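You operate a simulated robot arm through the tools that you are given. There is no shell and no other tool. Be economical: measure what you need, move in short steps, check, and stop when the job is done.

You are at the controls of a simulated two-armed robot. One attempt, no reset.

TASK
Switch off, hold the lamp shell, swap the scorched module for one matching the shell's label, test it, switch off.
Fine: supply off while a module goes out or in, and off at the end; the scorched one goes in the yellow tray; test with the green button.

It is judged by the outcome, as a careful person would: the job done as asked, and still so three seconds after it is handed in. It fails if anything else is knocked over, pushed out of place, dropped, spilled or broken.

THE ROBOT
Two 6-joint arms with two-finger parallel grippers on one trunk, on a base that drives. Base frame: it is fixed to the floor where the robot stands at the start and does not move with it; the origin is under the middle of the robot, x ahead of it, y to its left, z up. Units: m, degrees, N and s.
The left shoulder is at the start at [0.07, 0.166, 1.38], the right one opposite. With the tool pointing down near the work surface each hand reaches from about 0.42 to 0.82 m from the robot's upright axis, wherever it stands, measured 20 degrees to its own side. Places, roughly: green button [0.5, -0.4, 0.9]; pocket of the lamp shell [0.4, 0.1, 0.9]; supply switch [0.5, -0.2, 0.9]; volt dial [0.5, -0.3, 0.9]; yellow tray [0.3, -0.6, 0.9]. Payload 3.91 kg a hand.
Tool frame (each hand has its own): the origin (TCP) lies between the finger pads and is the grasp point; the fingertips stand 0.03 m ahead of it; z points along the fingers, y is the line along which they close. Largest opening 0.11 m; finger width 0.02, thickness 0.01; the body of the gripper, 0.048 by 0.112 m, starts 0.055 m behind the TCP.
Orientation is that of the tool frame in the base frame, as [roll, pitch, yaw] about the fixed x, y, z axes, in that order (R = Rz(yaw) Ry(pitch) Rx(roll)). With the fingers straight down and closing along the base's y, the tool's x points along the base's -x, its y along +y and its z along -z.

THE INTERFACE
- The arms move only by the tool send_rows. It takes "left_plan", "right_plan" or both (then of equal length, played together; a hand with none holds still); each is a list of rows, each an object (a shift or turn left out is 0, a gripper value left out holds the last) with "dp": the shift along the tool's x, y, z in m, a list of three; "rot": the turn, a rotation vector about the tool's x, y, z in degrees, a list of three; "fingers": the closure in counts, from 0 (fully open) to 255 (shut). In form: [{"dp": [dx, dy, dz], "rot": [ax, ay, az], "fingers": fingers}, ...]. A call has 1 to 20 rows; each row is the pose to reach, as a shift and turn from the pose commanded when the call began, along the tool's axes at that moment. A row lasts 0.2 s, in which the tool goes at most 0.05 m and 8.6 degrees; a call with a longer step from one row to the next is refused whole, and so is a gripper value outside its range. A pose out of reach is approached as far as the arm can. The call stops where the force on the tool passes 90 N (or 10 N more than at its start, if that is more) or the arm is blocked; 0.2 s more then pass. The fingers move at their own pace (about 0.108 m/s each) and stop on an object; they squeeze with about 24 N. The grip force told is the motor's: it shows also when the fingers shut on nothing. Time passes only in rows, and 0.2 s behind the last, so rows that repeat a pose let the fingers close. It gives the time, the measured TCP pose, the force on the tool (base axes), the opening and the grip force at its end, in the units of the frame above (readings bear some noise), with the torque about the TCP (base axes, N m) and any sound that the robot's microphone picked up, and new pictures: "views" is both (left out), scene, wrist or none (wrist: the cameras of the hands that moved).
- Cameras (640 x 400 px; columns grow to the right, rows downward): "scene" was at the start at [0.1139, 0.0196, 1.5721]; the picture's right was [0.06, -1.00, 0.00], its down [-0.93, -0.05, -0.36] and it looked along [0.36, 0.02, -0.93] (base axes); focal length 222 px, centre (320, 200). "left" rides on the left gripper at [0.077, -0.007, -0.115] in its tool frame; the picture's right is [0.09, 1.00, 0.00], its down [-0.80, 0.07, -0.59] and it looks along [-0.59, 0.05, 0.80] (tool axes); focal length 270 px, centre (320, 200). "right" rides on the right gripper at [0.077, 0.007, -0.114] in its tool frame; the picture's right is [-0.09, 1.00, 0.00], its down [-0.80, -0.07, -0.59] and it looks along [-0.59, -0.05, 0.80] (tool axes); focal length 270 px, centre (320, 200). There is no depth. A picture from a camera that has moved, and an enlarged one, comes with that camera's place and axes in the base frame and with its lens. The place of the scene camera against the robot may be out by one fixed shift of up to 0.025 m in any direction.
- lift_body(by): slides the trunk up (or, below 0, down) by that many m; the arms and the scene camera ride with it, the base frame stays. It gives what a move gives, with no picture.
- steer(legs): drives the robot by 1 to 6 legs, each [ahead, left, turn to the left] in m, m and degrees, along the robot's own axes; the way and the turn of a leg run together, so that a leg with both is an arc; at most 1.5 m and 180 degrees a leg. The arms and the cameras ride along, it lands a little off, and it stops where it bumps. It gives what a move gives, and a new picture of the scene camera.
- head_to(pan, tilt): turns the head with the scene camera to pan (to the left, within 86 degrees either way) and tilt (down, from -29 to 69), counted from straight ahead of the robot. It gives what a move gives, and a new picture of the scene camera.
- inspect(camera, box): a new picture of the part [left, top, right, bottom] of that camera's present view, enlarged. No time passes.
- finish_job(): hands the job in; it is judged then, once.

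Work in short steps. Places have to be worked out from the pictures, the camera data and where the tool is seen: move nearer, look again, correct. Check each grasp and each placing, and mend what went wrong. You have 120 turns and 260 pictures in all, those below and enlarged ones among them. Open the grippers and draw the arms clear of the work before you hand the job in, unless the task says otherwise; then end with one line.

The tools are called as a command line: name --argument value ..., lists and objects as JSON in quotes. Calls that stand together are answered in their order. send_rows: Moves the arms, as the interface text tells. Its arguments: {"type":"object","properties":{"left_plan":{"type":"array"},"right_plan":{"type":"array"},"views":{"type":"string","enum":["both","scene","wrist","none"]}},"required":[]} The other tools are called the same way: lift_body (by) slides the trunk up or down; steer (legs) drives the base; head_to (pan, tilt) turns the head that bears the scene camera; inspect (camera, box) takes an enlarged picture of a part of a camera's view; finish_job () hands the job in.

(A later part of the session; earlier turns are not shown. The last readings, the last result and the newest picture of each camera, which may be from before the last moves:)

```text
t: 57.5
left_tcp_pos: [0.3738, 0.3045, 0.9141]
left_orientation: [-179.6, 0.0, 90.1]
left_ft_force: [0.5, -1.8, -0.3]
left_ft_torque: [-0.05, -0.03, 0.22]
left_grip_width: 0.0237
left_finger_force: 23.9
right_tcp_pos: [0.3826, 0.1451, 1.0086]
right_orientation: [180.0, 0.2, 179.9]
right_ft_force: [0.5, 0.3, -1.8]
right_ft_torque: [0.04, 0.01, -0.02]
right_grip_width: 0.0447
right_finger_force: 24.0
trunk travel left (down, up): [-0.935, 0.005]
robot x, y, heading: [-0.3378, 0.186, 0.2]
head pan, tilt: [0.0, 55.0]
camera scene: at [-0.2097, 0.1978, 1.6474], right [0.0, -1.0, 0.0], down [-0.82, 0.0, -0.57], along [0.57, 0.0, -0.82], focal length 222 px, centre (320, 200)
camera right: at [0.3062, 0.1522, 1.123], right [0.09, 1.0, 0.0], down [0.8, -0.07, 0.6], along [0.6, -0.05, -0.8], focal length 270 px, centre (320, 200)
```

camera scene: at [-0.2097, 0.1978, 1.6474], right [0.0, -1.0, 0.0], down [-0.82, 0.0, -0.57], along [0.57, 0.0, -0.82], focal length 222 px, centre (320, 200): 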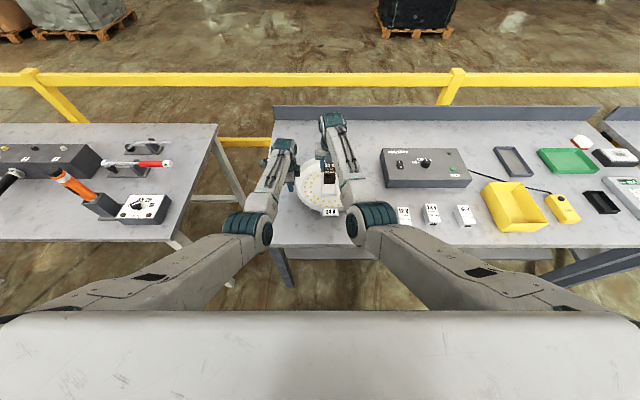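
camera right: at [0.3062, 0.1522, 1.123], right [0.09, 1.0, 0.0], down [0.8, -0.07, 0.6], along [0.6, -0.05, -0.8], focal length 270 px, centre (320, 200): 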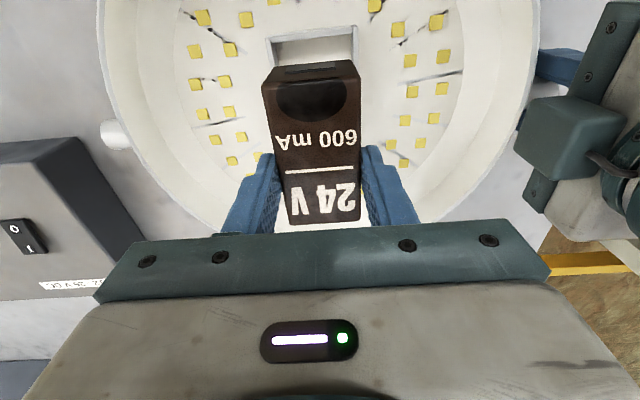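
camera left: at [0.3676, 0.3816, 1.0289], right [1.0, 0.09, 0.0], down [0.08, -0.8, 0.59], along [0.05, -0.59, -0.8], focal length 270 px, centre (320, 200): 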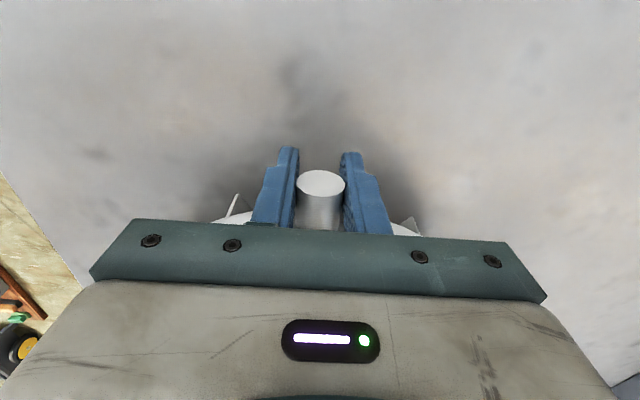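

The scorched module is out. I lift higher and carry it right and back, while the left hand opens, rises and draws aside.

send_rows --right_plan '[{"dp": [0, 0, -0.01]}, {"dp": [0, 0, -0.02]}, {"dp": [0, -0.03, -0.02]}, {"dp": [0, -0.07, -0.02]}, {"dp": [0.01, -0.11, -0.02]}, {"dp": [0.03, -0.15, -0.02]}, {"dp": [0.05, -0.185, -0.02]}, {"dp": [0.07, -0.22, -0.02]}, {"dp": [0.07, -0.24, -0.02]}]' --left_plan '[{"fingers": 100}, {"fingers": 0}, {"fingers": 0}, {"fingers": 0}, {"dp": [0, 0, -0.03]}, {"dp": [0, 0, -0.06]}, {"dp": [0.02, -0.015, -0.085]}, {"dp": [0.05, -0.045, -0.09]}, {"dp": [0.09, -0.065, -0.09]}]' --views "both"

```text
t: 59.5
left_tcp_pos: [0.3068, 0.3976, 1.0032]
left_orientation: [-179.7, 0.1, 90.0]
left_ft_force: [-0.8, 0.7, -0.3]
left_ft_torque: [-0.03, 0.0, -0.02]
left_grip_width: 0.1099
left_finger_force: 0.1
right_tcp_pos: [0.3109, -0.0924, 1.0313]
right_orientation: [-180.0, 0.2, 179.9]
right_ft_force: [0.0, -0.6, -2.2]
right_ft_torque: [-0.04, -0.05, -0.03]
right_grip_width: 0.0445
right_finger_force: 23.9
trunk travel left (down, up): [-0.935, 0.005]
robot x, y, heading: [-0.3391, 0.1808, 0.0]
head pan, tilt: [0.0, 55.0]
camera scene: at [-0.211, 0.1995, 1.6476], right [0.0, -1.0, 0.0], down [-0.82, 0.0, -0.57], along [0.57, 0.0, -0.82], focal length 222 px, centre (320, 200)
camera right: at [0.2333, -0.0859, 1.1452], right [0.09, 1.0, 0.0], down [0.8, -0.07, 0.6], along [0.6, -0.05, -0.8], focal length 270 px, centre (320, 200)
camera left: at [0.3017, 0.4734, 1.1178], right [1.0, 0.09, 0.0], down [0.07, -0.8, 0.59], along [0.05, -0.59, -0.8], focal length 270 px, centre (320, 200)
```

scene: 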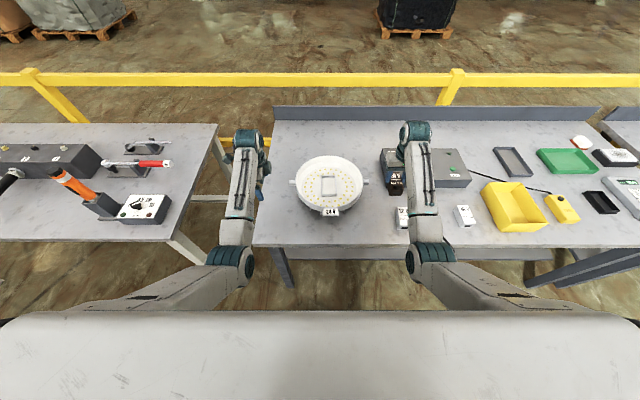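
right: 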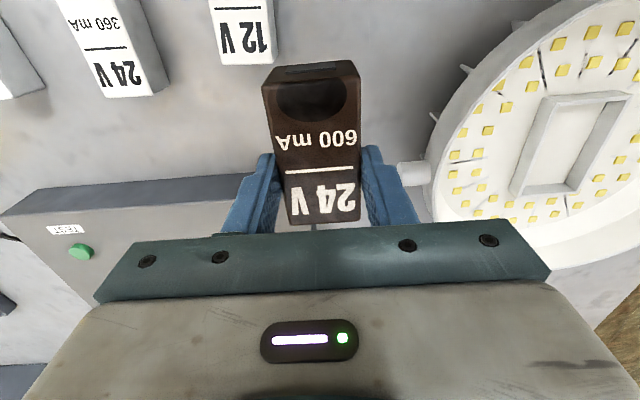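
left: 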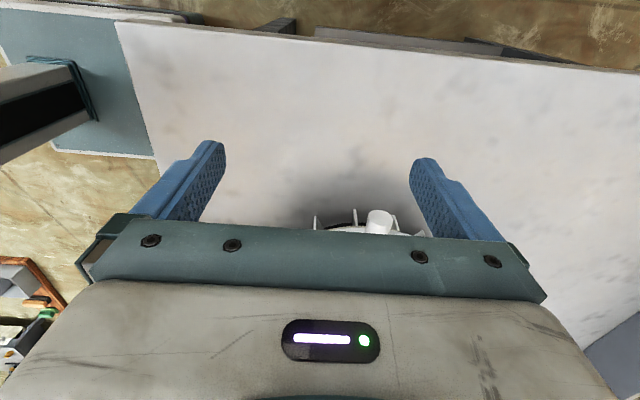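

Module held high; I drive 0.40 m right toward the yellow tray.

steer --legs '[[0, -0.4, 0]]'

inspect --camera "right" --box '[0, 0, 640, 400]'

```text
t: 62.0
left_tcp_pos: [0.3098, -0.0035, 1.0022]
left_orientation: [-179.8, 0.0, 90.3]
left_ft_force: [-0.2, -0.6, 0.3]
left_ft_torque: [-0.03, 0.0, -0.02]
left_grip_width: 0.1098
left_finger_force: 0.1
right_tcp_pos: [0.3132, -0.4926, 1.0309]
right_orientation: [-179.9, 0.1, -179.9]
right_ft_force: [0.5, 0.8, -2.1]
right_ft_torque: [-0.01, -0.01, 0.02]
right_grip_width: 0.0448
right_finger_force: 24.2
trunk travel left (down, up): [-0.935, 0.005]
robot x, y, heading: [-0.3379, -0.2219, 0.2]
head pan, tilt: [0.0, 55.0]
camera scene: at [-0.2087, -0.2026, 1.6475], right [0.01, -1.0, 0.0], down [-0.82, -0.01, -0.57], along [0.57, 0.0, -0.82], focal length 222 px, centre (320, 200)
```

scene: 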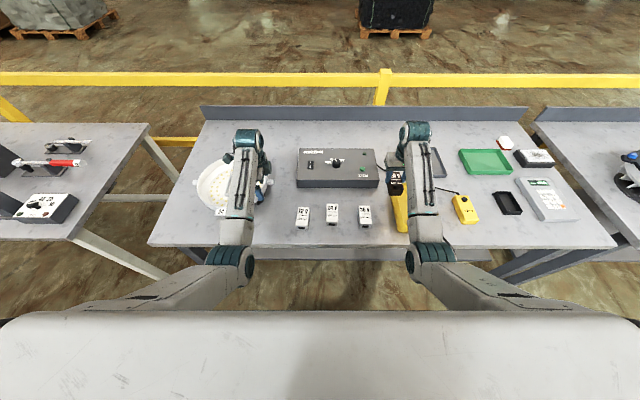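

```text
1.00 times, centred on (320, 200) of right
camera zoom: at [0.2365, -0.4863, 1.1448], right [0.09, 1.0, 0.0], down [0.8, -0.07, 0.6], along [0.6, -0.05, -0.8], focal length 270 px, centre (320, 200)
```

zoom: 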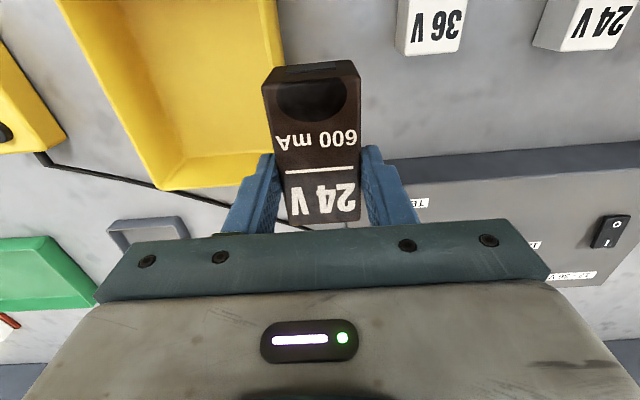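

Tray spans y≈-0.675…-0.53, x≈0.2…0.385. I move over its middle and lower part way.

send_rows --right_plan '[{"dp": [0.005, -0.04, 0]}, {"dp": [0.01, -0.08, 0]}, {"dp": [0.013, -0.112, 0]}, {"dp": [0.013, -0.112, 0.04]}, {"dp": [0.013, -0.112, 0.075]}, {"dp": [0.013, -0.112, 0.075]}]' --views "both"

```text
t: 63.4
left_tcp_pos: [0.3093, -0.0045, 1.0039]
left_orientation: [-179.8, -0.1, 90.3]
left_ft_force: [0.7, 0.3, 0.8]
left_ft_torque: [0.05, 0.0, 0.0]
left_grip_width: 0.1103
left_finger_force: 0.2
right_tcp_pos: [0.3029, -0.6067, 0.9571]
right_orientation: [179.9, 0.3, 180.0]
right_ft_force: [0.0, 0.1, -1.8]
right_ft_torque: [0.0, -0.03, -0.03]
right_grip_width: 0.0444
right_finger_force: 24.1
trunk travel left (down, up): [-0.935, 0.005]
robot x, y, heading: [-0.3382, -0.2198, 0.3]
head pan, tilt: [0.0, 55.0]
camera scene: at [-0.2092, -0.2054, 1.6475], right [0.0, -1.0, 0.0], down [-0.82, 0.0, -0.57], along [0.57, 0.0, -0.82], focal length 222 px, centre (320, 200)
camera right: at [0.2248, -0.5998, 1.0702], right [0.09, 1.0, 0.0], down [0.8, -0.07, 0.6], along [0.6, -0.05, -0.8], focal length 270 px, centre (320, 200)
```

scene: 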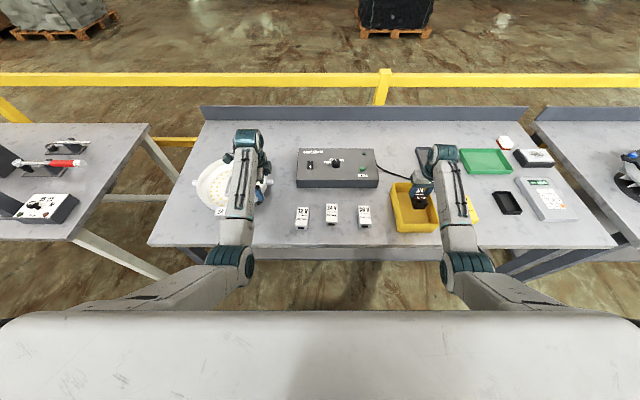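
right: 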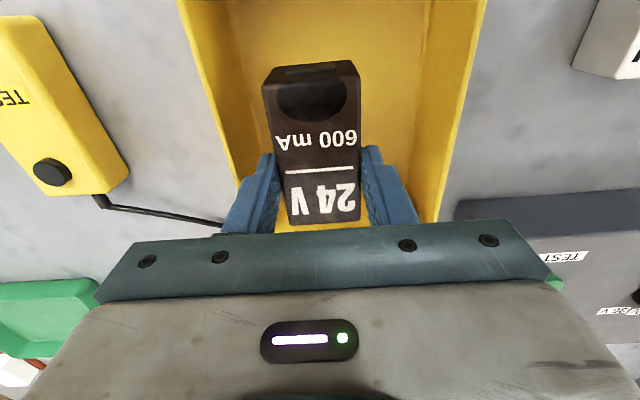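

Well centred in the tray. I lower gently.

send_rows --right_plan '[{"dp": [0.008, 0, 0.01]}, {"dp": [0.008, 0, 0.02]}, {"dp": [0.008, 0, 0.027]}, {"dp": [0.008, 0, 0.032]}]' --views "none"

```text
t: 64.4
left_tcp_pos: [0.3104, -0.0036, 1.0024]
left_orientation: [-179.7, -0.1, 90.3]
left_ft_force: [0.4, 0.1, -0.5]
left_ft_torque: [0.01, 0.01, 0.0]
left_grip_width: 0.1099
left_finger_force: 0.0
right_tcp_pos: [0.2932, -0.6055, 0.9232]
right_orientation: [179.9, 0.2, -179.9]
right_ft_force: [0.3, 0.9, -2.0]
right_ft_torque: [0.01, -0.01, 0.0]
right_grip_width: 0.0447
right_finger_force: 24.0
trunk travel left (down, up): [-0.935, 0.005]
robot x, y, heading: [-0.343, -0.2265, 0.4]
head pan, tilt: [0.0, 55.0]
```

send_rows --right_plan '[{"dp": [0, 0, 0.005]}, {"dp": [0, 0, 0.01]}, {"dp": [0, 0, 0.013]}]' --views "wrist"

```text
t: 65.2
left_tcp_pos: [0.3086, -0.0049, 1.0037]
left_orientation: [-179.7, -0.1, 90.3]
left_ft_force: [-1.3, -0.3, -0.1]
left_ft_torque: [0.01, 0.01, 0.03]
left_grip_width: 0.1097
left_finger_force: 0.1
right_tcp_pos: [0.2939, -0.6075, 0.91]
right_orientation: [-180.0, 0.3, -179.9]
right_ft_force: [0.1, -0.5, -2.1]
right_ft_torque: [-0.01, -0.04, -0.03]
right_grip_width: 0.0445
right_finger_force: 23.9
trunk travel left (down, up): [-0.935, 0.005]
robot x, y, heading: [-0.3416, -0.2228, 0.4]
head pan, tilt: [0.0, 55.0]
camera right: at [0.2163, -0.6, 1.0243], right [0.09, 1.0, 0.0], down [0.8, -0.07, 0.6], along [0.6, -0.05, -0.8], focal length 270 px, centre (320, 200)
```

right: 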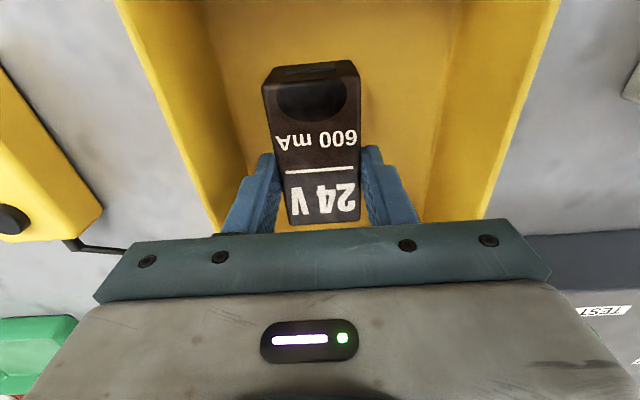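

Not touching yet at z=0.910; I keep lowering in small steps.

send_rows --right_plan '[{"dp": [0, 0, 0.005]}, {"dp": [0, 0, 0.01]}, {"dp": [0, 0, 0.013]}]' --views "none"

```text
t: 66.0
left_tcp_pos: [0.3076, -0.0034, 1.0047]
left_orientation: [-179.9, 0.0, 90.4]
left_ft_force: [0.2, 0.7, 0.3]
left_ft_torque: [-0.01, -0.01, 0.03]
left_grip_width: 0.11
left_finger_force: 0.1
right_tcp_pos: [0.2932, -0.6067, 0.9011]
right_orientation: [-179.9, 0.7, -179.9]
right_ft_force: [1.6, -2.8, 19.9]
right_ft_torque: [0.17, -0.08, -0.01]
right_grip_width: 0.0451
right_finger_force: 24.1
trunk travel left (down, up): [-0.935, 0.005]
robot x, y, heading: [-0.3385, -0.2235, 0.3]
head pan, tilt: [0.0, 55.0]
```

Contact (20 N) at TCP z≈0.901. I release and rise.

send_rows --right_plan '[{"dp": [0, 0, -0.004]}, {"dp": [0, 0, -0.004], "fingers": 90}, {"dp": [0, 0, -0.004], "fingers": 90}, {"dp": [0, 0, -0.03], "fingers": 90}, {"dp": [0, 0, -0.07], "fingers": 60}, {"dp": [0, 0, -0.11], "fingers": 0}, {"dp": [0, 0, -0.13], "fingers": 0}]' --views "wrist"

```text
t: 67.6
left_tcp_pos: [0.3103, -0.0042, 1.0031]
left_orientation: [-179.7, -0.1, 90.3]
left_ft_force: [-0.6, 0.9, 0.0]
left_ft_torque: [-0.05, -0.02, 0.02]
left_grip_width: 0.1099
left_finger_force: 0.1
right_tcp_pos: [0.2929, -0.6057, 1.027]
right_orientation: [-180.0, 0.2, -179.9]
right_ft_force: [-0.9, 0.0, 0.1]
right_ft_torque: [-0.04, -0.02, 0.01]
right_grip_width: 0.11
right_finger_force: 0.0
trunk travel left (down, up): [-0.935, 0.005]
robot x, y, heading: [-0.3414, -0.2215, 0.4]
head pan, tilt: [0.0, 55.0]
camera right: at [0.2162, -0.5986, 1.1414], right [0.09, 1.0, 0.0], down [0.8, -0.07, 0.6], along [0.6, -0.05, -0.8], focal length 270 px, centre (320, 200)
```

right: 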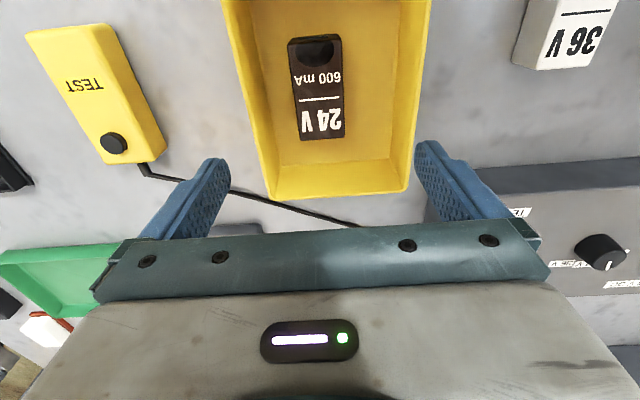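

The scorched module lies in the yellow tray. I drive back left 0.40 m.

steer --legs '[[0, 0.402, 0]]'

inspect --camera "right" --box '[0, 0, 640, 400]'

inspect --camera "left" --box '[0, 0, 640, 400]'

```text
t: 70.1
left_tcp_pos: [0.3101, 0.3906, 1.0031]
left_orientation: [-179.9, 0.0, 89.9]
left_ft_force: [-1.0, 0.2, -0.1]
left_ft_torque: [0.01, 0.02, 0.02]
left_grip_width: 0.1099
left_finger_force: 0.1
right_tcp_pos: [0.2914, -0.2103, 1.0257]
right_orientation: [179.9, 0.3, 179.7]
right_ft_force: [0.2, 0.4, -0.3]
right_ft_torque: [0.01, -0.02, 0.03]
right_grip_width: 0.11
right_finger_force: 0.0
trunk travel left (down, up): [-0.935, 0.005]
robot x, y, heading: [-0.3427, 0.1813, -0.1]
head pan, tilt: [0.0, 55.0]
camera scene: at [-0.2097, 0.1933, 1.6475], right [0.0, -1.0, 0.0], down [-0.82, 0.0, -0.57], along [0.57, 0.0, -0.82], focal length 222 px, centre (320, 200)
```

scene: 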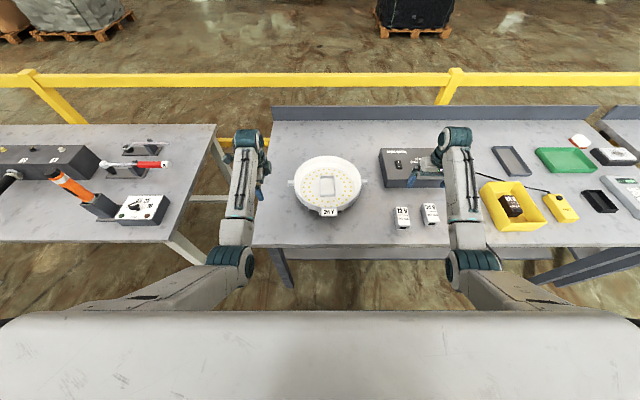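

```text
1.00 times, centred on (320, 200) of right
camera zoom: at [0.2128, -0.2031, 1.1405], right [0.09, 1.0, 0.0], down [0.8, -0.08, 0.6], along [0.6, -0.05, -0.8], focal length 270 px, centre (320, 200)
```

zoom: 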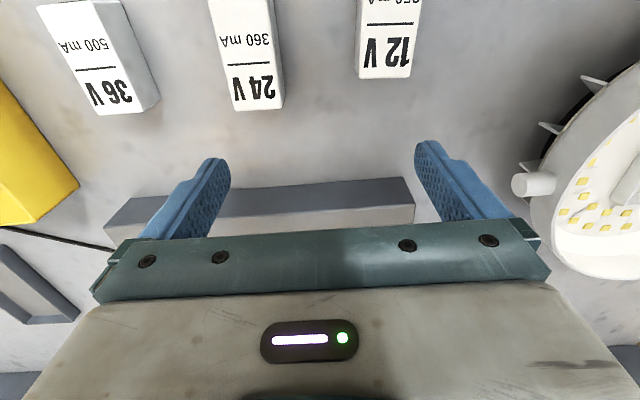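

```text
1.00 times, centred on (320, 200) of left
camera zoom: at [0.3042, 0.4665, 1.1182], right [1.0, 0.09, 0.0], down [0.07, -0.8, 0.59], along [0.05, -0.59, -0.81], focal length 270 px, centre (320, 200)
```

zoom: 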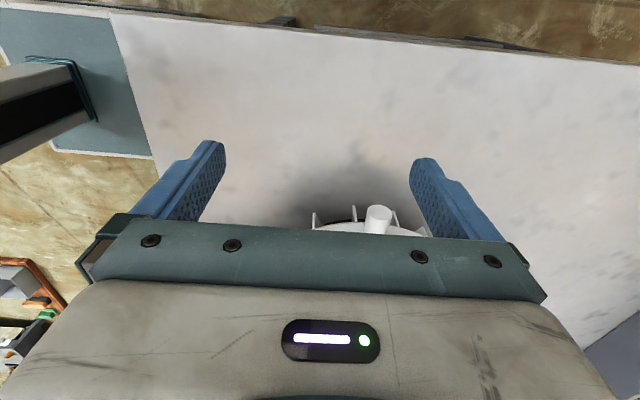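

I move the right hand over the 24 V 360 mA module to see its pose.

send_rows --right_plan '[{"dp": [0.03, -0.025, 0]}, {"dp": [0.065, -0.052, 0]}, {"dp": [0.065, -0.052, 0]}]' --views "wrist"

inspect --camera "right" --box '[200, 0, 440, 240]'

```text
t: 70.9
left_tcp_pos: [0.3108, 0.3934, 1.0019]
left_orientation: [-179.7, 0.1, 90.0]
left_ft_force: [0.1, -0.1, 0.1]
left_ft_torque: [-0.01, -0.02, 0.0]
left_grip_width: 0.1099
left_finger_force: 0.0
right_tcp_pos: [0.2265, -0.26, 1.0289]
right_orientation: [-179.8, 0.2, 179.7]
right_ft_force: [0.5, -0.4, 0.3]
right_ft_torque: [-0.01, 0.02, 0.01]
right_grip_width: 0.1096
right_finger_force: 0.0
trunk travel left (down, up): [-0.935, 0.005]
robot x, y, heading: [-0.3396, 0.1796, -0.0]
head pan, tilt: [0.0, 55.0]
camera right: at [0.1495, -0.2525, 1.1421], right [0.09, 1.0, 0.0], down [0.8, -0.07, 0.6], along [0.59, -0.06, -0.8], focal length 270 px, centre (320, 200)
```

right: 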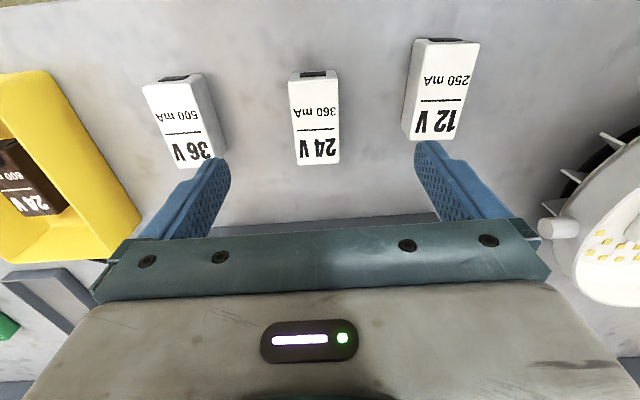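

```text
1.67 times, centred on (320, 120) of right
camera zoom: at [0.1495, -0.2525, 1.1421], right [0.09, 1.0, 0.0], down [0.8, -0.07, 0.6], along [0.59, -0.06, -0.8], focal length 450 px, centre (320, 333)
```

zoom: 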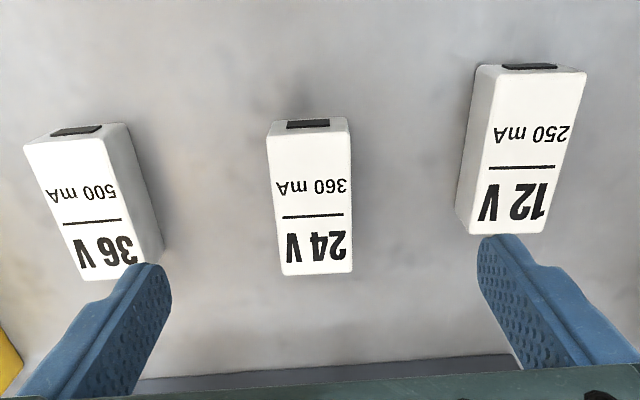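

The 24 V module: centre ≈[0.245, -0.267], aligned. I take it at the same relative spot as the old one (TCP x≈0.253); neighbours clear the open fingers by ~3 cm. Lowering part way first.

send_rows --right_plan '[{"dp": [-0.0265, -0.007, 0.03]}, {"dp": [-0.0265, -0.007, 0.065]}, {"dp": [-0.0265, -0.007, 0.095]}, {"dp": [-0.0265, -0.007, 0.095]}]' --views "wrist"

```text
t: 71.9
left_tcp_pos: [0.3105, 0.3924, 1.003]
left_orientation: [-179.8, 0.0, 89.9]
left_ft_force: [0.0, 0.1, 0.2]
left_ft_torque: [0.05, -0.02, 0.04]
left_grip_width: 0.1103
left_finger_force: 0.1
right_tcp_pos: [0.2544, -0.2673, 0.9309]
right_orientation: [179.9, 0.2, 179.6]
right_ft_force: [-0.1, 0.0, 0.0]
right_ft_torque: [-0.05, -0.01, 0.0]
right_grip_width: 0.11
right_finger_force: 0.1
trunk travel left (down, up): [-0.935, 0.005]
robot x, y, heading: [-0.3402, 0.1765, -0.3]
head pan, tilt: [0.0, 55.0]
camera right: at [0.1766, -0.2604, 1.0454], right [0.09, 1.0, 0.0], down [0.8, -0.08, 0.6], along [0.6, -0.06, -0.8], focal length 270 px, centre (320, 200)
```

right: 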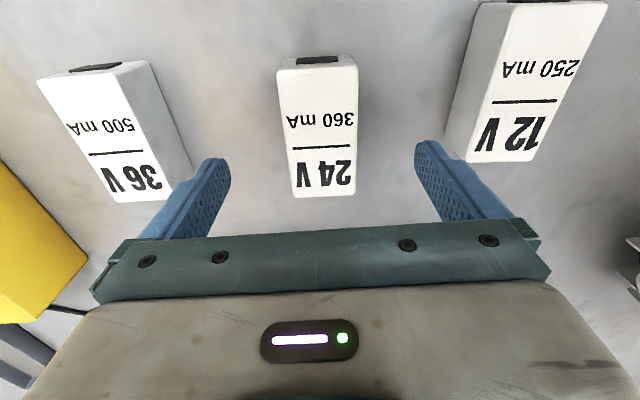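

Well aligned between the fingers. I lower to z≈0.900 and close.

send_rows --right_plan '[{"dp": [0, 0.001, 0.015]}, {"dp": [0, 0.001, 0.031]}, {"dp": [0, 0.001, 0.031]}, {"dp": [0, 0.001, 0.031], "fingers": 100}, {"dp": [0, 0.001, 0.031], "fingers": 180}, {"dp": [0, 0.001, 0.031], "fingers": 255}, {"dp": [0, 0.001, 0.031], "fingers": 255}]' --views "wrist"

```text
t: 73.5
left_tcp_pos: [0.311, 0.3921, 1.0032]
left_orientation: [-179.8, 0.1, 89.9]
left_ft_force: [-1.3, -0.1, 0.4]
left_ft_torque: [-0.03, 0.01, 0.0]
left_grip_width: 0.1101
left_finger_force: 0.0
right_tcp_pos: [0.253, -0.267, 0.9001]
right_orientation: [-180.0, 0.3, 179.8]
right_ft_force: [0.0, 0.2, 1.7]
right_ft_torque: [0.06, 0.0, -0.02]
right_grip_width: 0.0446
right_finger_force: 24.2
trunk travel left (down, up): [-0.935, 0.005]
robot x, y, heading: [-0.3398, 0.1748, 0.1]
head pan, tilt: [0.0, 55.0]
camera right: at [0.176, -0.2596, 1.0149], right [0.09, 1.0, 0.0], down [0.8, -0.08, 0.6], along [0.6, -0.06, -0.8], focal length 270 px, centre (320, 200)
```

right: 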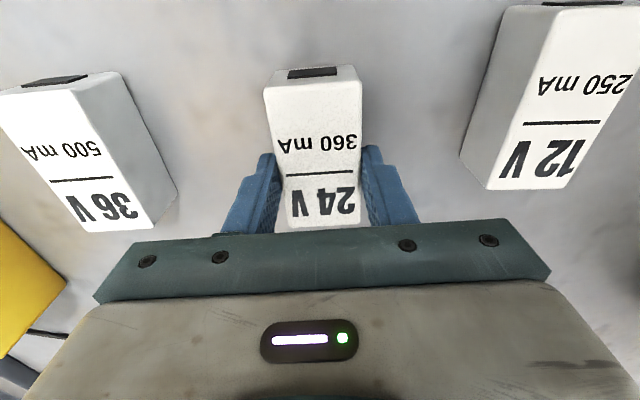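

Gripped (44.6 mm), same relative pose. I lift it and carry it toward the shell while the left hand returns above the lug.

send_rows --right_plan '[{"dp": [0, 0, -0.03]}, {"dp": [0, 0, -0.07]}, {"dp": [0, 0, -0.11]}, {"dp": [0, 0.01, -0.13]}, {"dp": [-0.02, 0.05, -0.13]}, {"dp": [-0.04, 0.09, -0.13]}, {"dp": [-0.055, 0.13, -0.13]}, {"dp": [-0.07, 0.17, -0.13]}, {"dp": [-0.07, 0.18, -0.13]}]' --left_plan '[{"dp": [0, 0, 0]}, {"dp": [-0.02, 0.02, 0]}, {"dp": [-0.04, 0.04, 0]}, {"dp": [-0.06, 0.06, 0]}, {"dp": [-0.086, 0.063, 0.01]}, {"dp": [-0.086, 0.063, 0.01]}, {"dp": [-0.086, 0.063, 0.01]}, {"dp": [-0.086, 0.063, 0.01]}, {"dp": [-0.086, 0.063, 0.01]}]' --views "both"

```text
t: 75.5
left_tcp_pos: [0.3751, 0.3051, 0.994]
left_orientation: [-179.7, 0.0, 89.9]
left_ft_force: [0.2, 0.0, -0.4]
left_ft_torque: [-0.02, 0.02, 0.02]
left_grip_width: 0.1098
left_finger_force: 0.0
right_tcp_pos: [0.3229, -0.0856, 1.0317]
right_orientation: [-180.0, 0.3, 179.7]
right_ft_force: [-0.6, 0.1, -1.6]
right_ft_torque: [0.0, 0.01, -0.02]
right_grip_width: 0.0448
right_finger_force: 23.7
trunk travel left (down, up): [-0.935, 0.005]
robot x, y, heading: [-0.3415, 0.1799, 0.2]
head pan, tilt: [0.0, 55.0]
camera scene: at [-0.2092, 0.1955, 1.6475], right [0.0, -1.0, 0.0], down [-0.82, 0.0, -0.57], along [0.57, 0.0, -0.82], focal length 222 px, centre (320, 200)
camera right: at [0.2449, -0.0789, 1.1459], right [0.09, 1.0, 0.0], down [0.8, -0.08, 0.6], along [0.6, -0.06, -0.8], focal length 270 px, centre (320, 200)
camera left: at [0.368, 0.381, 1.1071], right [1.0, 0.09, 0.0], down [0.07, -0.8, 0.59], along [0.05, -0.59, -0.8], focal length 270 px, centre (320, 200)
```

scene: 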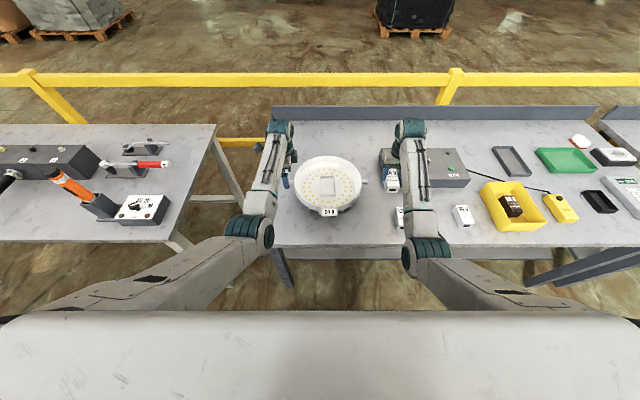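
right: 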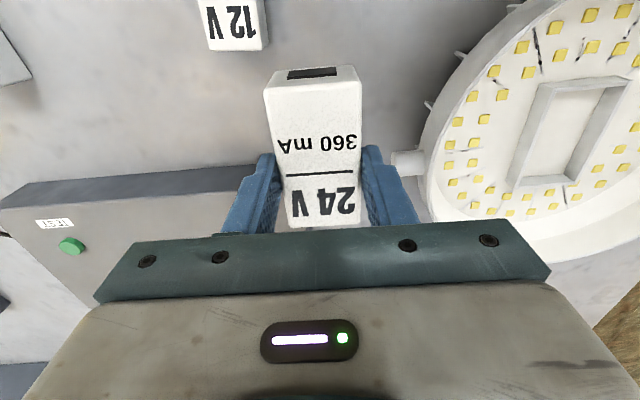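
left: 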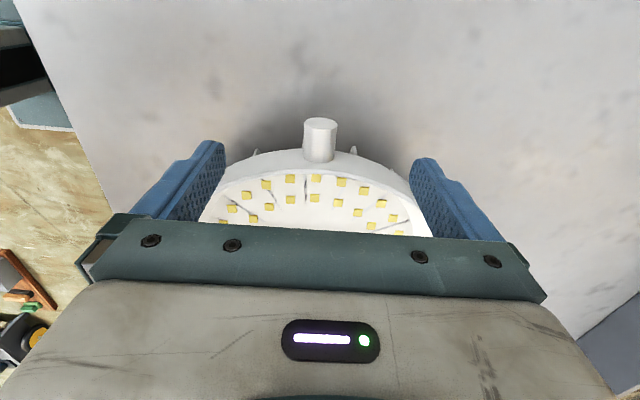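

Lug unmoved (x≈0.374). I lower the left hand and close on it.

send_rows --left_plan '[{"dp": [0.001, -0.001, 0.03]}, {"dp": [0.001, -0.001, 0.06]}, {"dp": [0.001, -0.001, 0.0795]}, {"dp": [0.001, -0.001, 0.0795]}, {"dp": [0.001, -0.001, 0.0795], "fingers": 100}, {"dp": [0.001, -0.001, 0.0795], "fingers": 180}, {"dp": [0.001, -0.001, 0.0795], "fingers": 220}, {"dp": [0.001, -0.001, 0.0795], "fingers": 255}, {"dp": [0.001, -0.001, 0.0795], "fingers": 255}]' --views "wrist"

```text
t: 77.5
left_tcp_pos: [0.3722, 0.3059, 0.9127]
left_orientation: [-179.7, 0.0, 89.9]
left_ft_force: [1.9, -0.5, 0.0]
left_ft_torque: [0.05, 0.05, 0.34]
left_grip_width: 0.0238
left_finger_force: 24.2
right_tcp_pos: [0.3212, -0.0866, 1.0309]
right_orientation: [-180.0, 0.2, 179.7]
right_ft_force: [0.5, 0.6, -1.9]
right_ft_torque: [-0.01, 0.0, 0.04]
right_grip_width: 0.0447
right_finger_force: 23.6
trunk travel left (down, up): [-0.935, 0.005]
robot x, y, heading: [-0.3377, 0.1806, -0.0]
head pan, tilt: [0.0, 55.0]
camera left: at [0.3659, 0.3817, 1.0269], right [1.0, 0.09, 0.0], down [0.07, -0.8, 0.59], along [0.05, -0.59, -0.8], focal length 270 px, centre (320, 200)
```

left: 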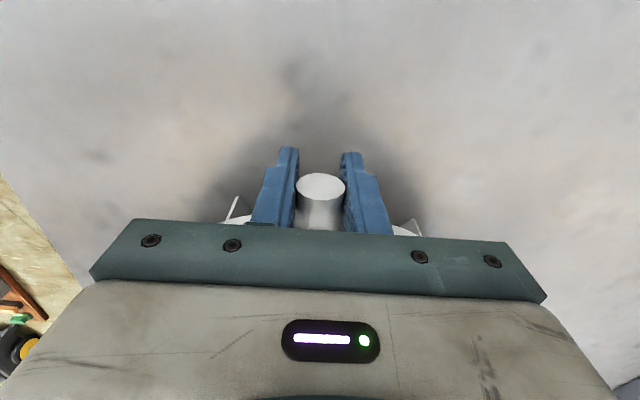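

Shell held. I bring the new module above the pocket at the pull-out pose [0.384, 0.146].

send_rows --right_plan '[{"dp": [-0.01, 0.04, 0]}, {"dp": [-0.02, 0.08, 0]}, {"dp": [-0.03, 0.12, 0]}, {"dp": [-0.04, 0.16, 0]}, {"dp": [-0.055, 0.2, 0]}, {"dp": [-0.0628, 0.2325, 0.01]}, {"dp": [-0.0628, 0.2325, 0.03]}, {"dp": [-0.0628, 0.2325, 0.03]}]' --views "both"

inspect --camera "right" --box '[200, 0, 440, 240]'

```text
t: 79.3
left_tcp_pos: [0.372, 0.3068, 0.9121]
left_orientation: [-179.7, -0.1, 89.8]
left_ft_force: [2.6, -1.9, 2.0]
left_ft_torque: [0.12, 0.04, 0.37]
left_grip_width: 0.0238
left_finger_force: 23.9
right_tcp_pos: [0.3865, 0.1465, 1.0022]
right_orientation: [-180.0, 0.2, 179.7]
right_ft_force: [0.4, -0.8, -2.0]
right_ft_torque: [-0.02, -0.02, -0.01]
right_grip_width: 0.0446
right_finger_force: 24.0
trunk travel left (down, up): [-0.935, 0.005]
robot x, y, heading: [-0.3403, 0.1795, -0.0]
head pan, tilt: [0.0, 55.0]
camera scene: at [-0.2089, 0.1954, 1.6474], right [0.0, -1.0, 0.0], down [-0.82, 0.0, -0.57], along [0.57, 0.0, -0.82], focal length 222 px, centre (320, 200)
camera right: at [0.3094, 0.153, 1.1164], right [0.09, 1.0, 0.0], down [0.8, -0.08, 0.6], along [0.59, -0.06, -0.8], focal length 270 px, centre (320, 200)
```

scene: 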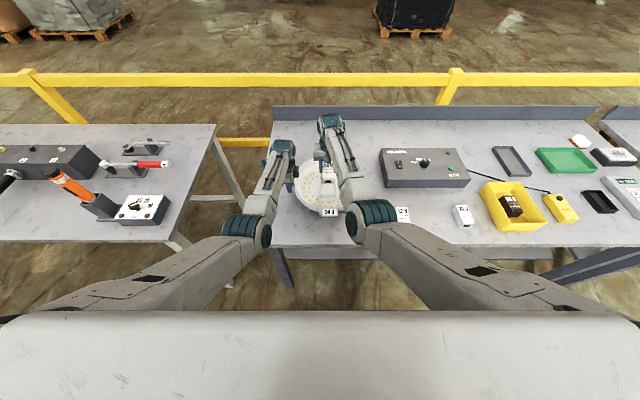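
right: 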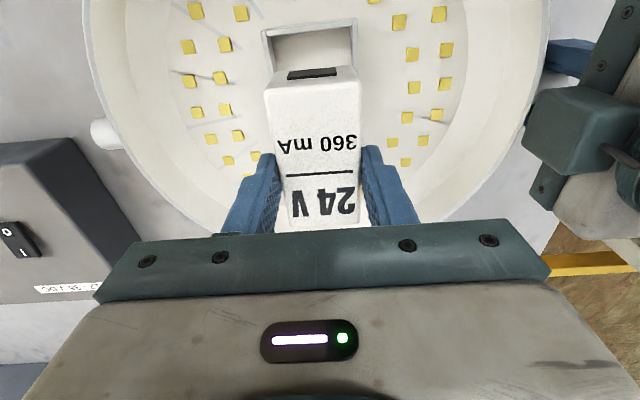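

```text
1.67 times, centred on (320, 120) of right
camera zoom: at [0.3094, 0.153, 1.1164], right [0.09, 1.0, 0.0], down [0.8, -0.08, 0.6], along [0.59, -0.06, -0.8], focal length 450 px, centre (320, 333)
```

zoom: 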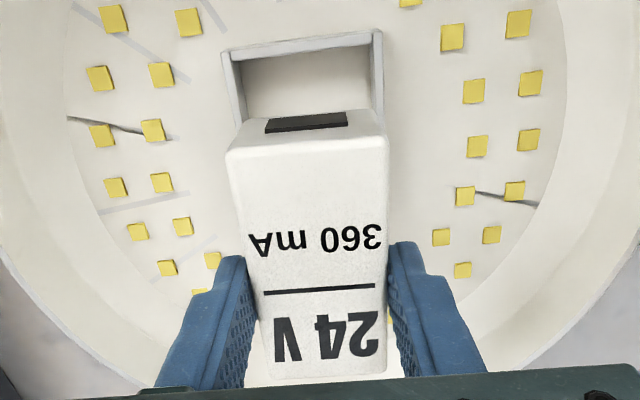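

Alignment matches the pull-out reference within ~1 mm. I lower to just above the pocket walls.

send_rows --right_plan '[{"dp": [0.003, -0.0005, 0.015]}, {"dp": [0.003, -0.0005, 0.03]}, {"dp": [0.003, -0.0005, 0.042]}, {"dp": [0.003, -0.0005, 0.046]}]' --views "wrist"

inspect --camera "right" --box '[200, 0, 440, 240]'

```text
t: 80.3
left_tcp_pos: [0.3721, 0.3058, 0.9122]
left_orientation: [-179.7, 0.1, 89.9]
left_ft_force: [1.9, -0.9, 1.7]
left_ft_torque: [-0.03, 0.04, 0.39]
left_grip_width: 0.0237
left_finger_force: 24.2
right_tcp_pos: [0.385, 0.1445, 0.9551]
right_orientation: [180.0, 0.2, 179.6]
right_ft_force: [0.3, 0.0, -2.8]
right_ft_torque: [0.02, 0.01, 0.0]
right_grip_width: 0.0446
right_finger_force: 23.6
trunk travel left (down, up): [-0.935, 0.005]
robot x, y, heading: [-0.3423, 0.1775, 0.0]
head pan, tilt: [0.0, 55.0]
camera right: at [0.3069, 0.151, 1.0695], right [0.09, 1.0, 0.0], down [0.8, -0.08, 0.6], along [0.6, -0.06, -0.8], focal length 270 px, centre (320, 200)
```

right: 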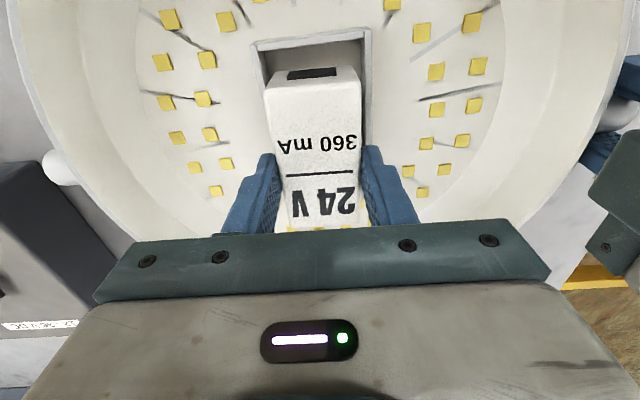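

```text
1.67 times, centred on (320, 120) of right
camera zoom: at [0.3069, 0.151, 1.0695], right [0.09, 1.0, 0.0], down [0.8, -0.08, 0.6], along [0.6, -0.06, -0.8], focal length 450 px, centre (320, 333)
```

zoom: 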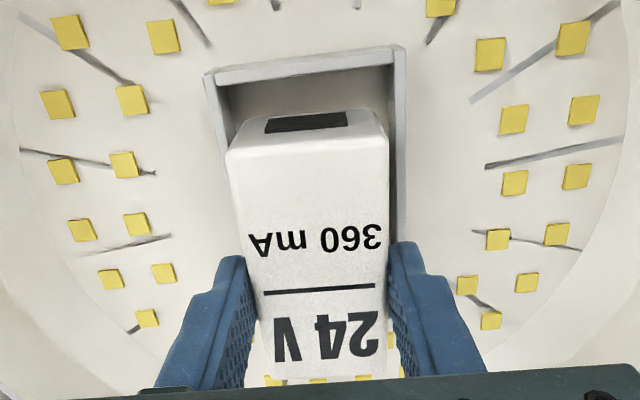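

Looks centred in the pocket. I lower in small steps, watching the force.

send_rows --right_plan '[{"dp": [0, 0.0005, 0.004]}, {"dp": [0, 0.0005, 0.008]}, {"dp": [0, 0.0005, 0.011]}]' --views "none"

```text
t: 81.1
left_tcp_pos: [0.3716, 0.3056, 0.9127]
left_orientation: [-179.7, 0.0, 89.9]
left_ft_force: [2.0, -1.8, 2.1]
left_ft_torque: [0.01, 0.05, 0.39]
left_grip_width: 0.0239
left_finger_force: 24.1
right_tcp_pos: [0.3833, 0.1437, 0.9449]
right_orientation: [179.9, 0.2, 179.7]
right_ft_force: [0.2, 0.0, -2.5]
right_ft_torque: [0.01, 0.0, 0.0]
right_grip_width: 0.0447
right_finger_force: 23.6
trunk travel left (down, up): [-0.935, 0.005]
robot x, y, heading: [-0.3404, 0.1764, -0.2]
head pan, tilt: [0.0, 55.0]
```

send_rows --right_plan '[{"dp": [0, 0.0015, 0.003]}, {"dp": [0, 0.0015, 0.006]}, {"dp": [0, 0.0015, 0.009]}]' --views "wrist"

inspect --camera "right" --box '[200, 0, 440, 240]'

```text
t: 81.9
left_tcp_pos: [0.369, 0.3069, 0.9131]
left_orientation: [-179.7, -0.1, 89.8]
left_ft_force: [3.5, -0.6, 0.4]
left_ft_torque: [0.2, 0.03, 0.43]
left_grip_width: 0.0239
left_finger_force: 24.0
right_tcp_pos: [0.384, 0.1478, 0.9389]
right_orientation: [179.9, 0.5, 179.8]
right_ft_force: [-4.9, -0.5, 17.9]
right_ft_torque: [-0.02, 0.15, 0.09]
right_grip_width: 0.0447
right_finger_force: 24.0
trunk travel left (down, up): [-0.935, 0.005]
robot x, y, heading: [-0.3375, 0.1805, 0.1]
head pan, tilt: [0.0, 55.0]
camera right: at [0.306, 0.1544, 1.0524], right [0.09, 1.0, 0.0], down [0.79, -0.08, 0.6], along [0.6, -0.06, -0.8], focal length 270 px, centre (320, 200)
```

right: 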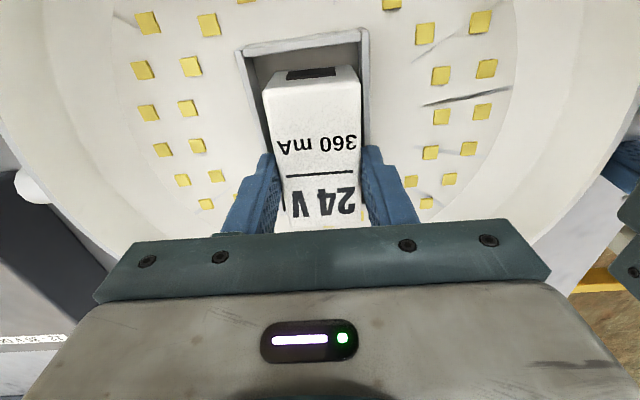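

```text
1.67 times, centred on (320, 120) of right
camera zoom: at [0.306, 0.1544, 1.0524], right [0.09, 1.0, 0.0], down [0.79, -0.08, 0.6], along [0.6, -0.06, -0.8], focal length 450 px, centre (320, 333)
```

zoom: 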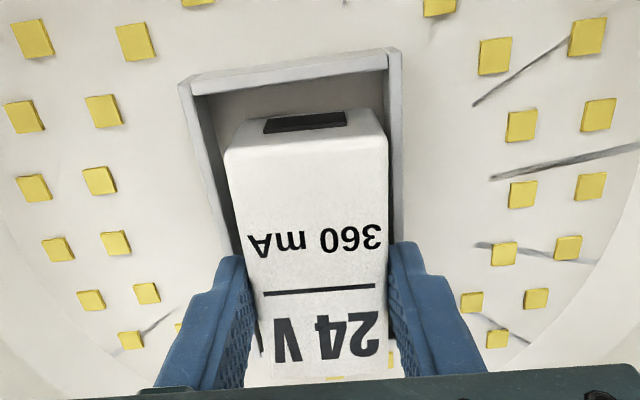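

Contact at 18 N just above the seat; the pocket has turned about 2–3° relative to before. I rise 6 mm, turn the module by 2.3°, correct slightly and lower again.

send_rows --right_plan '[{"dp": [0, 0, -0.007]}, {"dp": [0.0015, -0.001, -0.007], "rot": [0, 0, -2.3]}, {"dp": [0.0015, -0.001, -0.003], "rot": [0, 0, -2.3]}, {"dp": [0.0015, -0.001, 0.001], "rot": [0, 0, -2.3]}, {"dp": [0.0015, -0.001, 0.004], "rot": [0, 0, -2.3]}]' --views "wrist"

inspect --camera "right" --box '[200, 0, 440, 240]'

```text
t: 83.1
left_tcp_pos: [0.3679, 0.3068, 0.9127]
left_orientation: [-179.8, -0.2, 89.9]
left_ft_force: [5.3, 0.1, -7.9]
left_ft_torque: [0.18, 0.1, 0.42]
left_grip_width: 0.024
left_finger_force: 23.9
right_tcp_pos: [0.3809, 0.1459, 0.9369]
right_orientation: [180.0, 0.9, -177.9]
right_ft_force: [-4.0, -1.3, 38.9]
right_ft_torque: [0.72, 0.84, 0.42]
right_grip_width: 0.0444
right_finger_force: 23.8
trunk travel left (down, up): [-0.935, 0.005]
robot x, y, heading: [-0.3405, 0.1775, -0.1]
head pan, tilt: [0.0, 55.0]
camera right: at [0.3027, 0.1498, 1.0498], right [0.05, 1.0, 0.0], down [0.79, -0.04, 0.61], along [0.6, -0.03, -0.8], focal length 270 px, centre (320, 200)
```

right: 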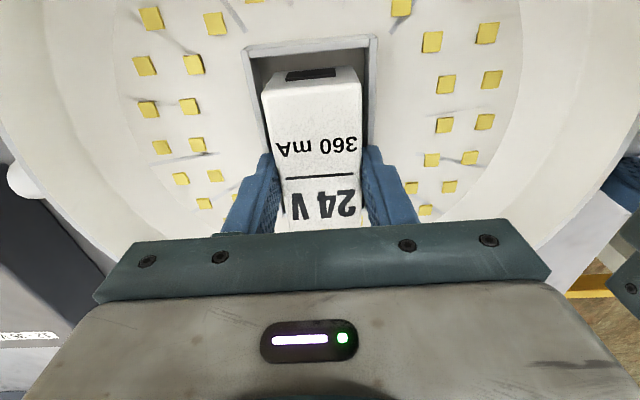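

```text
1.67 times, centred on (320, 120) of right
camera zoom: at [0.3027, 0.1498, 1.0498], right [0.05, 1.0, 0.0], down [0.79, -0.04, 0.61], along [0.6, -0.03, -0.8], focal length 450 px, centre (320, 333)
```

zoom: 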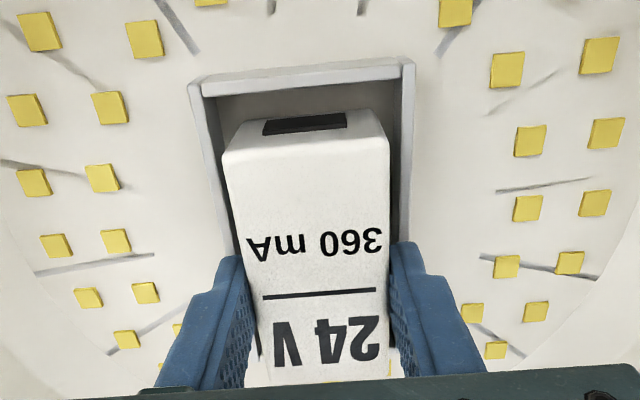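

38.9 N at z=0.937, which is about the expected seat height. I push 3 mm more to see if it moves or is solidly seated.

send_rows --right_plan '[{"dp": [0, 0, 0.002]}, {"dp": [0, 0, 0.004]}, {"dp": [0, 0, 0.004]}]' --views "none"

```text
t: 83.9
left_tcp_pos: [0.3667, 0.3065, 0.9176]
left_orientation: [179.9, 0.0, 89.9]
left_ft_force: [8.5, 1.1, -9.9]
left_ft_torque: [0.04, 0.07, 0.44]
left_grip_width: 0.0245
left_finger_force: 23.6
right_tcp_pos: [0.3805, 0.1448, 0.9367]
right_orientation: [-180.0, 1.0, -178.1]
right_ft_force: [-10.7, -5.2, 57.9]
right_ft_torque: [-0.01, 1.33, 0.39]
right_grip_width: 0.0444
right_finger_force: 23.7
trunk travel left (down, up): [-0.935, 0.005]
robot x, y, heading: [-0.3383, 0.18, -0.3]
head pan, tilt: [0.0, 55.0]
```

It is solid (58 N, no travel). I relax the push and open the right fingers, then look.

send_rows --right_plan '[{"dp": [0, 0, -0.005]}, {"dp": [0, 0, -0.006]}, {"dp": [0, 0, -0.006], "fingers": 100}, {"dp": [0, 0, -0.006], "fingers": 60}, {"dp": [0, 0, -0.04], "fingers": 60}, {"dp": [0.015, 0, -0.075], "fingers": 0}, {"dp": [0.015, 0, -0.075], "fingers": 0}]' --views "both"

inspect --camera "right" --box '[200, 0, 440, 240]'

inspect --camera "scene" --box '[270, 130, 390, 230]'

```text
t: 85.5
left_tcp_pos: [0.3705, 0.3048, 0.9127]
left_orientation: [-179.8, 0.0, 89.8]
left_ft_force: [-0.6, -5.6, 5.9]
left_ft_torque: [-0.29, 0.04, -0.16]
left_grip_width: 0.0238
left_finger_force: 24.1
right_tcp_pos: [0.3651, 0.1459, 1.0035]
right_orientation: [-180.0, 0.2, -178.0]
right_ft_force: [-0.3, 0.5, 0.6]
right_ft_torque: [-0.01, 0.0, 0.02]
right_grip_width: 0.1101
right_finger_force: 0.0
trunk travel left (down, up): [-0.935, 0.005]
robot x, y, heading: [-0.3397, 0.1798, -0.0]
head pan, tilt: [0.0, 55.0]
camera scene: at [-0.2111, 0.1954, 1.6476], right [0.0, -1.0, 0.0], down [-0.82, 0.0, -0.57], along [0.57, 0.0, -0.82], focal length 222 px, centre (320, 200)
camera right: at [0.2878, 0.1504, 1.1168], right [0.05, 1.0, 0.0], down [0.8, -0.04, 0.6], along [0.6, -0.03, -0.8], focal length 270 px, centre (320, 200)
```

scene: 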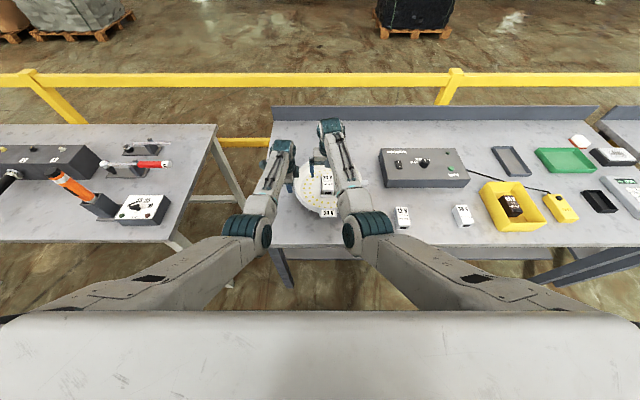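
right: 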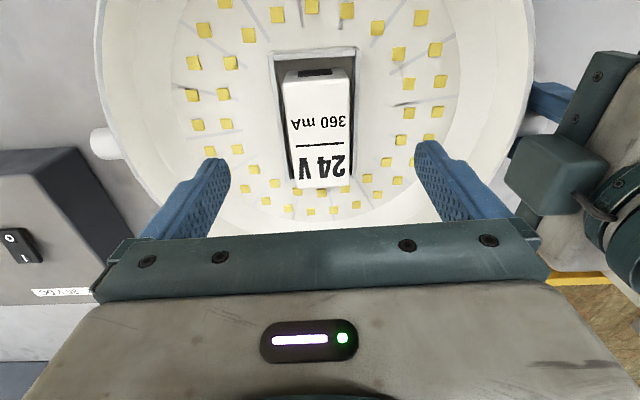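

```text
1.67 times, centred on (320, 120) of right
camera zoom: at [0.2878, 0.1504, 1.1168], right [0.05, 1.0, 0.0], down [0.8, -0.04, 0.6], along [0.6, -0.03, -0.8], focal length 450 px, centre (320, 333)
```

zoom: 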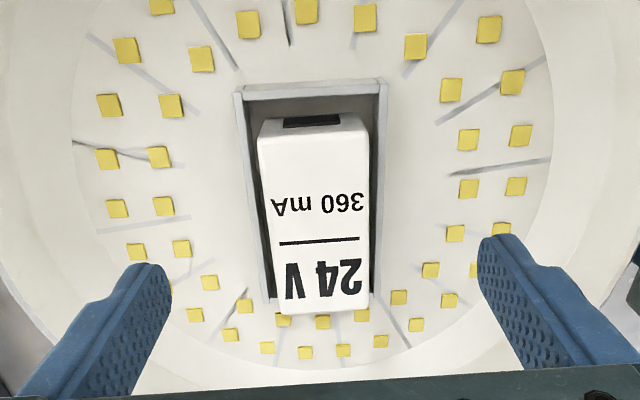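

```text
4.00 times, centred on (330, 180) of scene
camera zoom: at [-0.2111, 0.1954, 1.6476], right [0.0, -1.0, 0.0], down [-0.82, 0.0, -0.57], along [0.57, 0.0, -0.82], focal length 889 px, centre (280, 280)
```

zoom: 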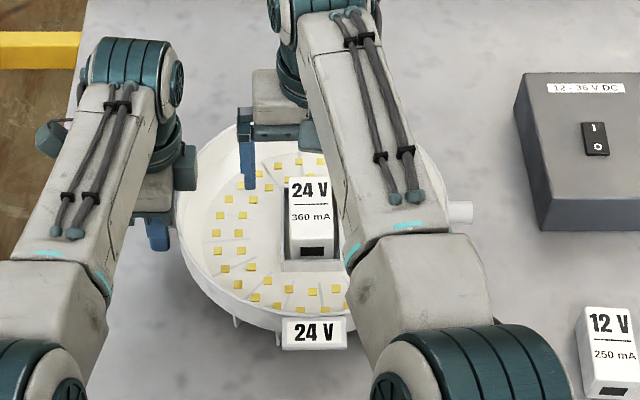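

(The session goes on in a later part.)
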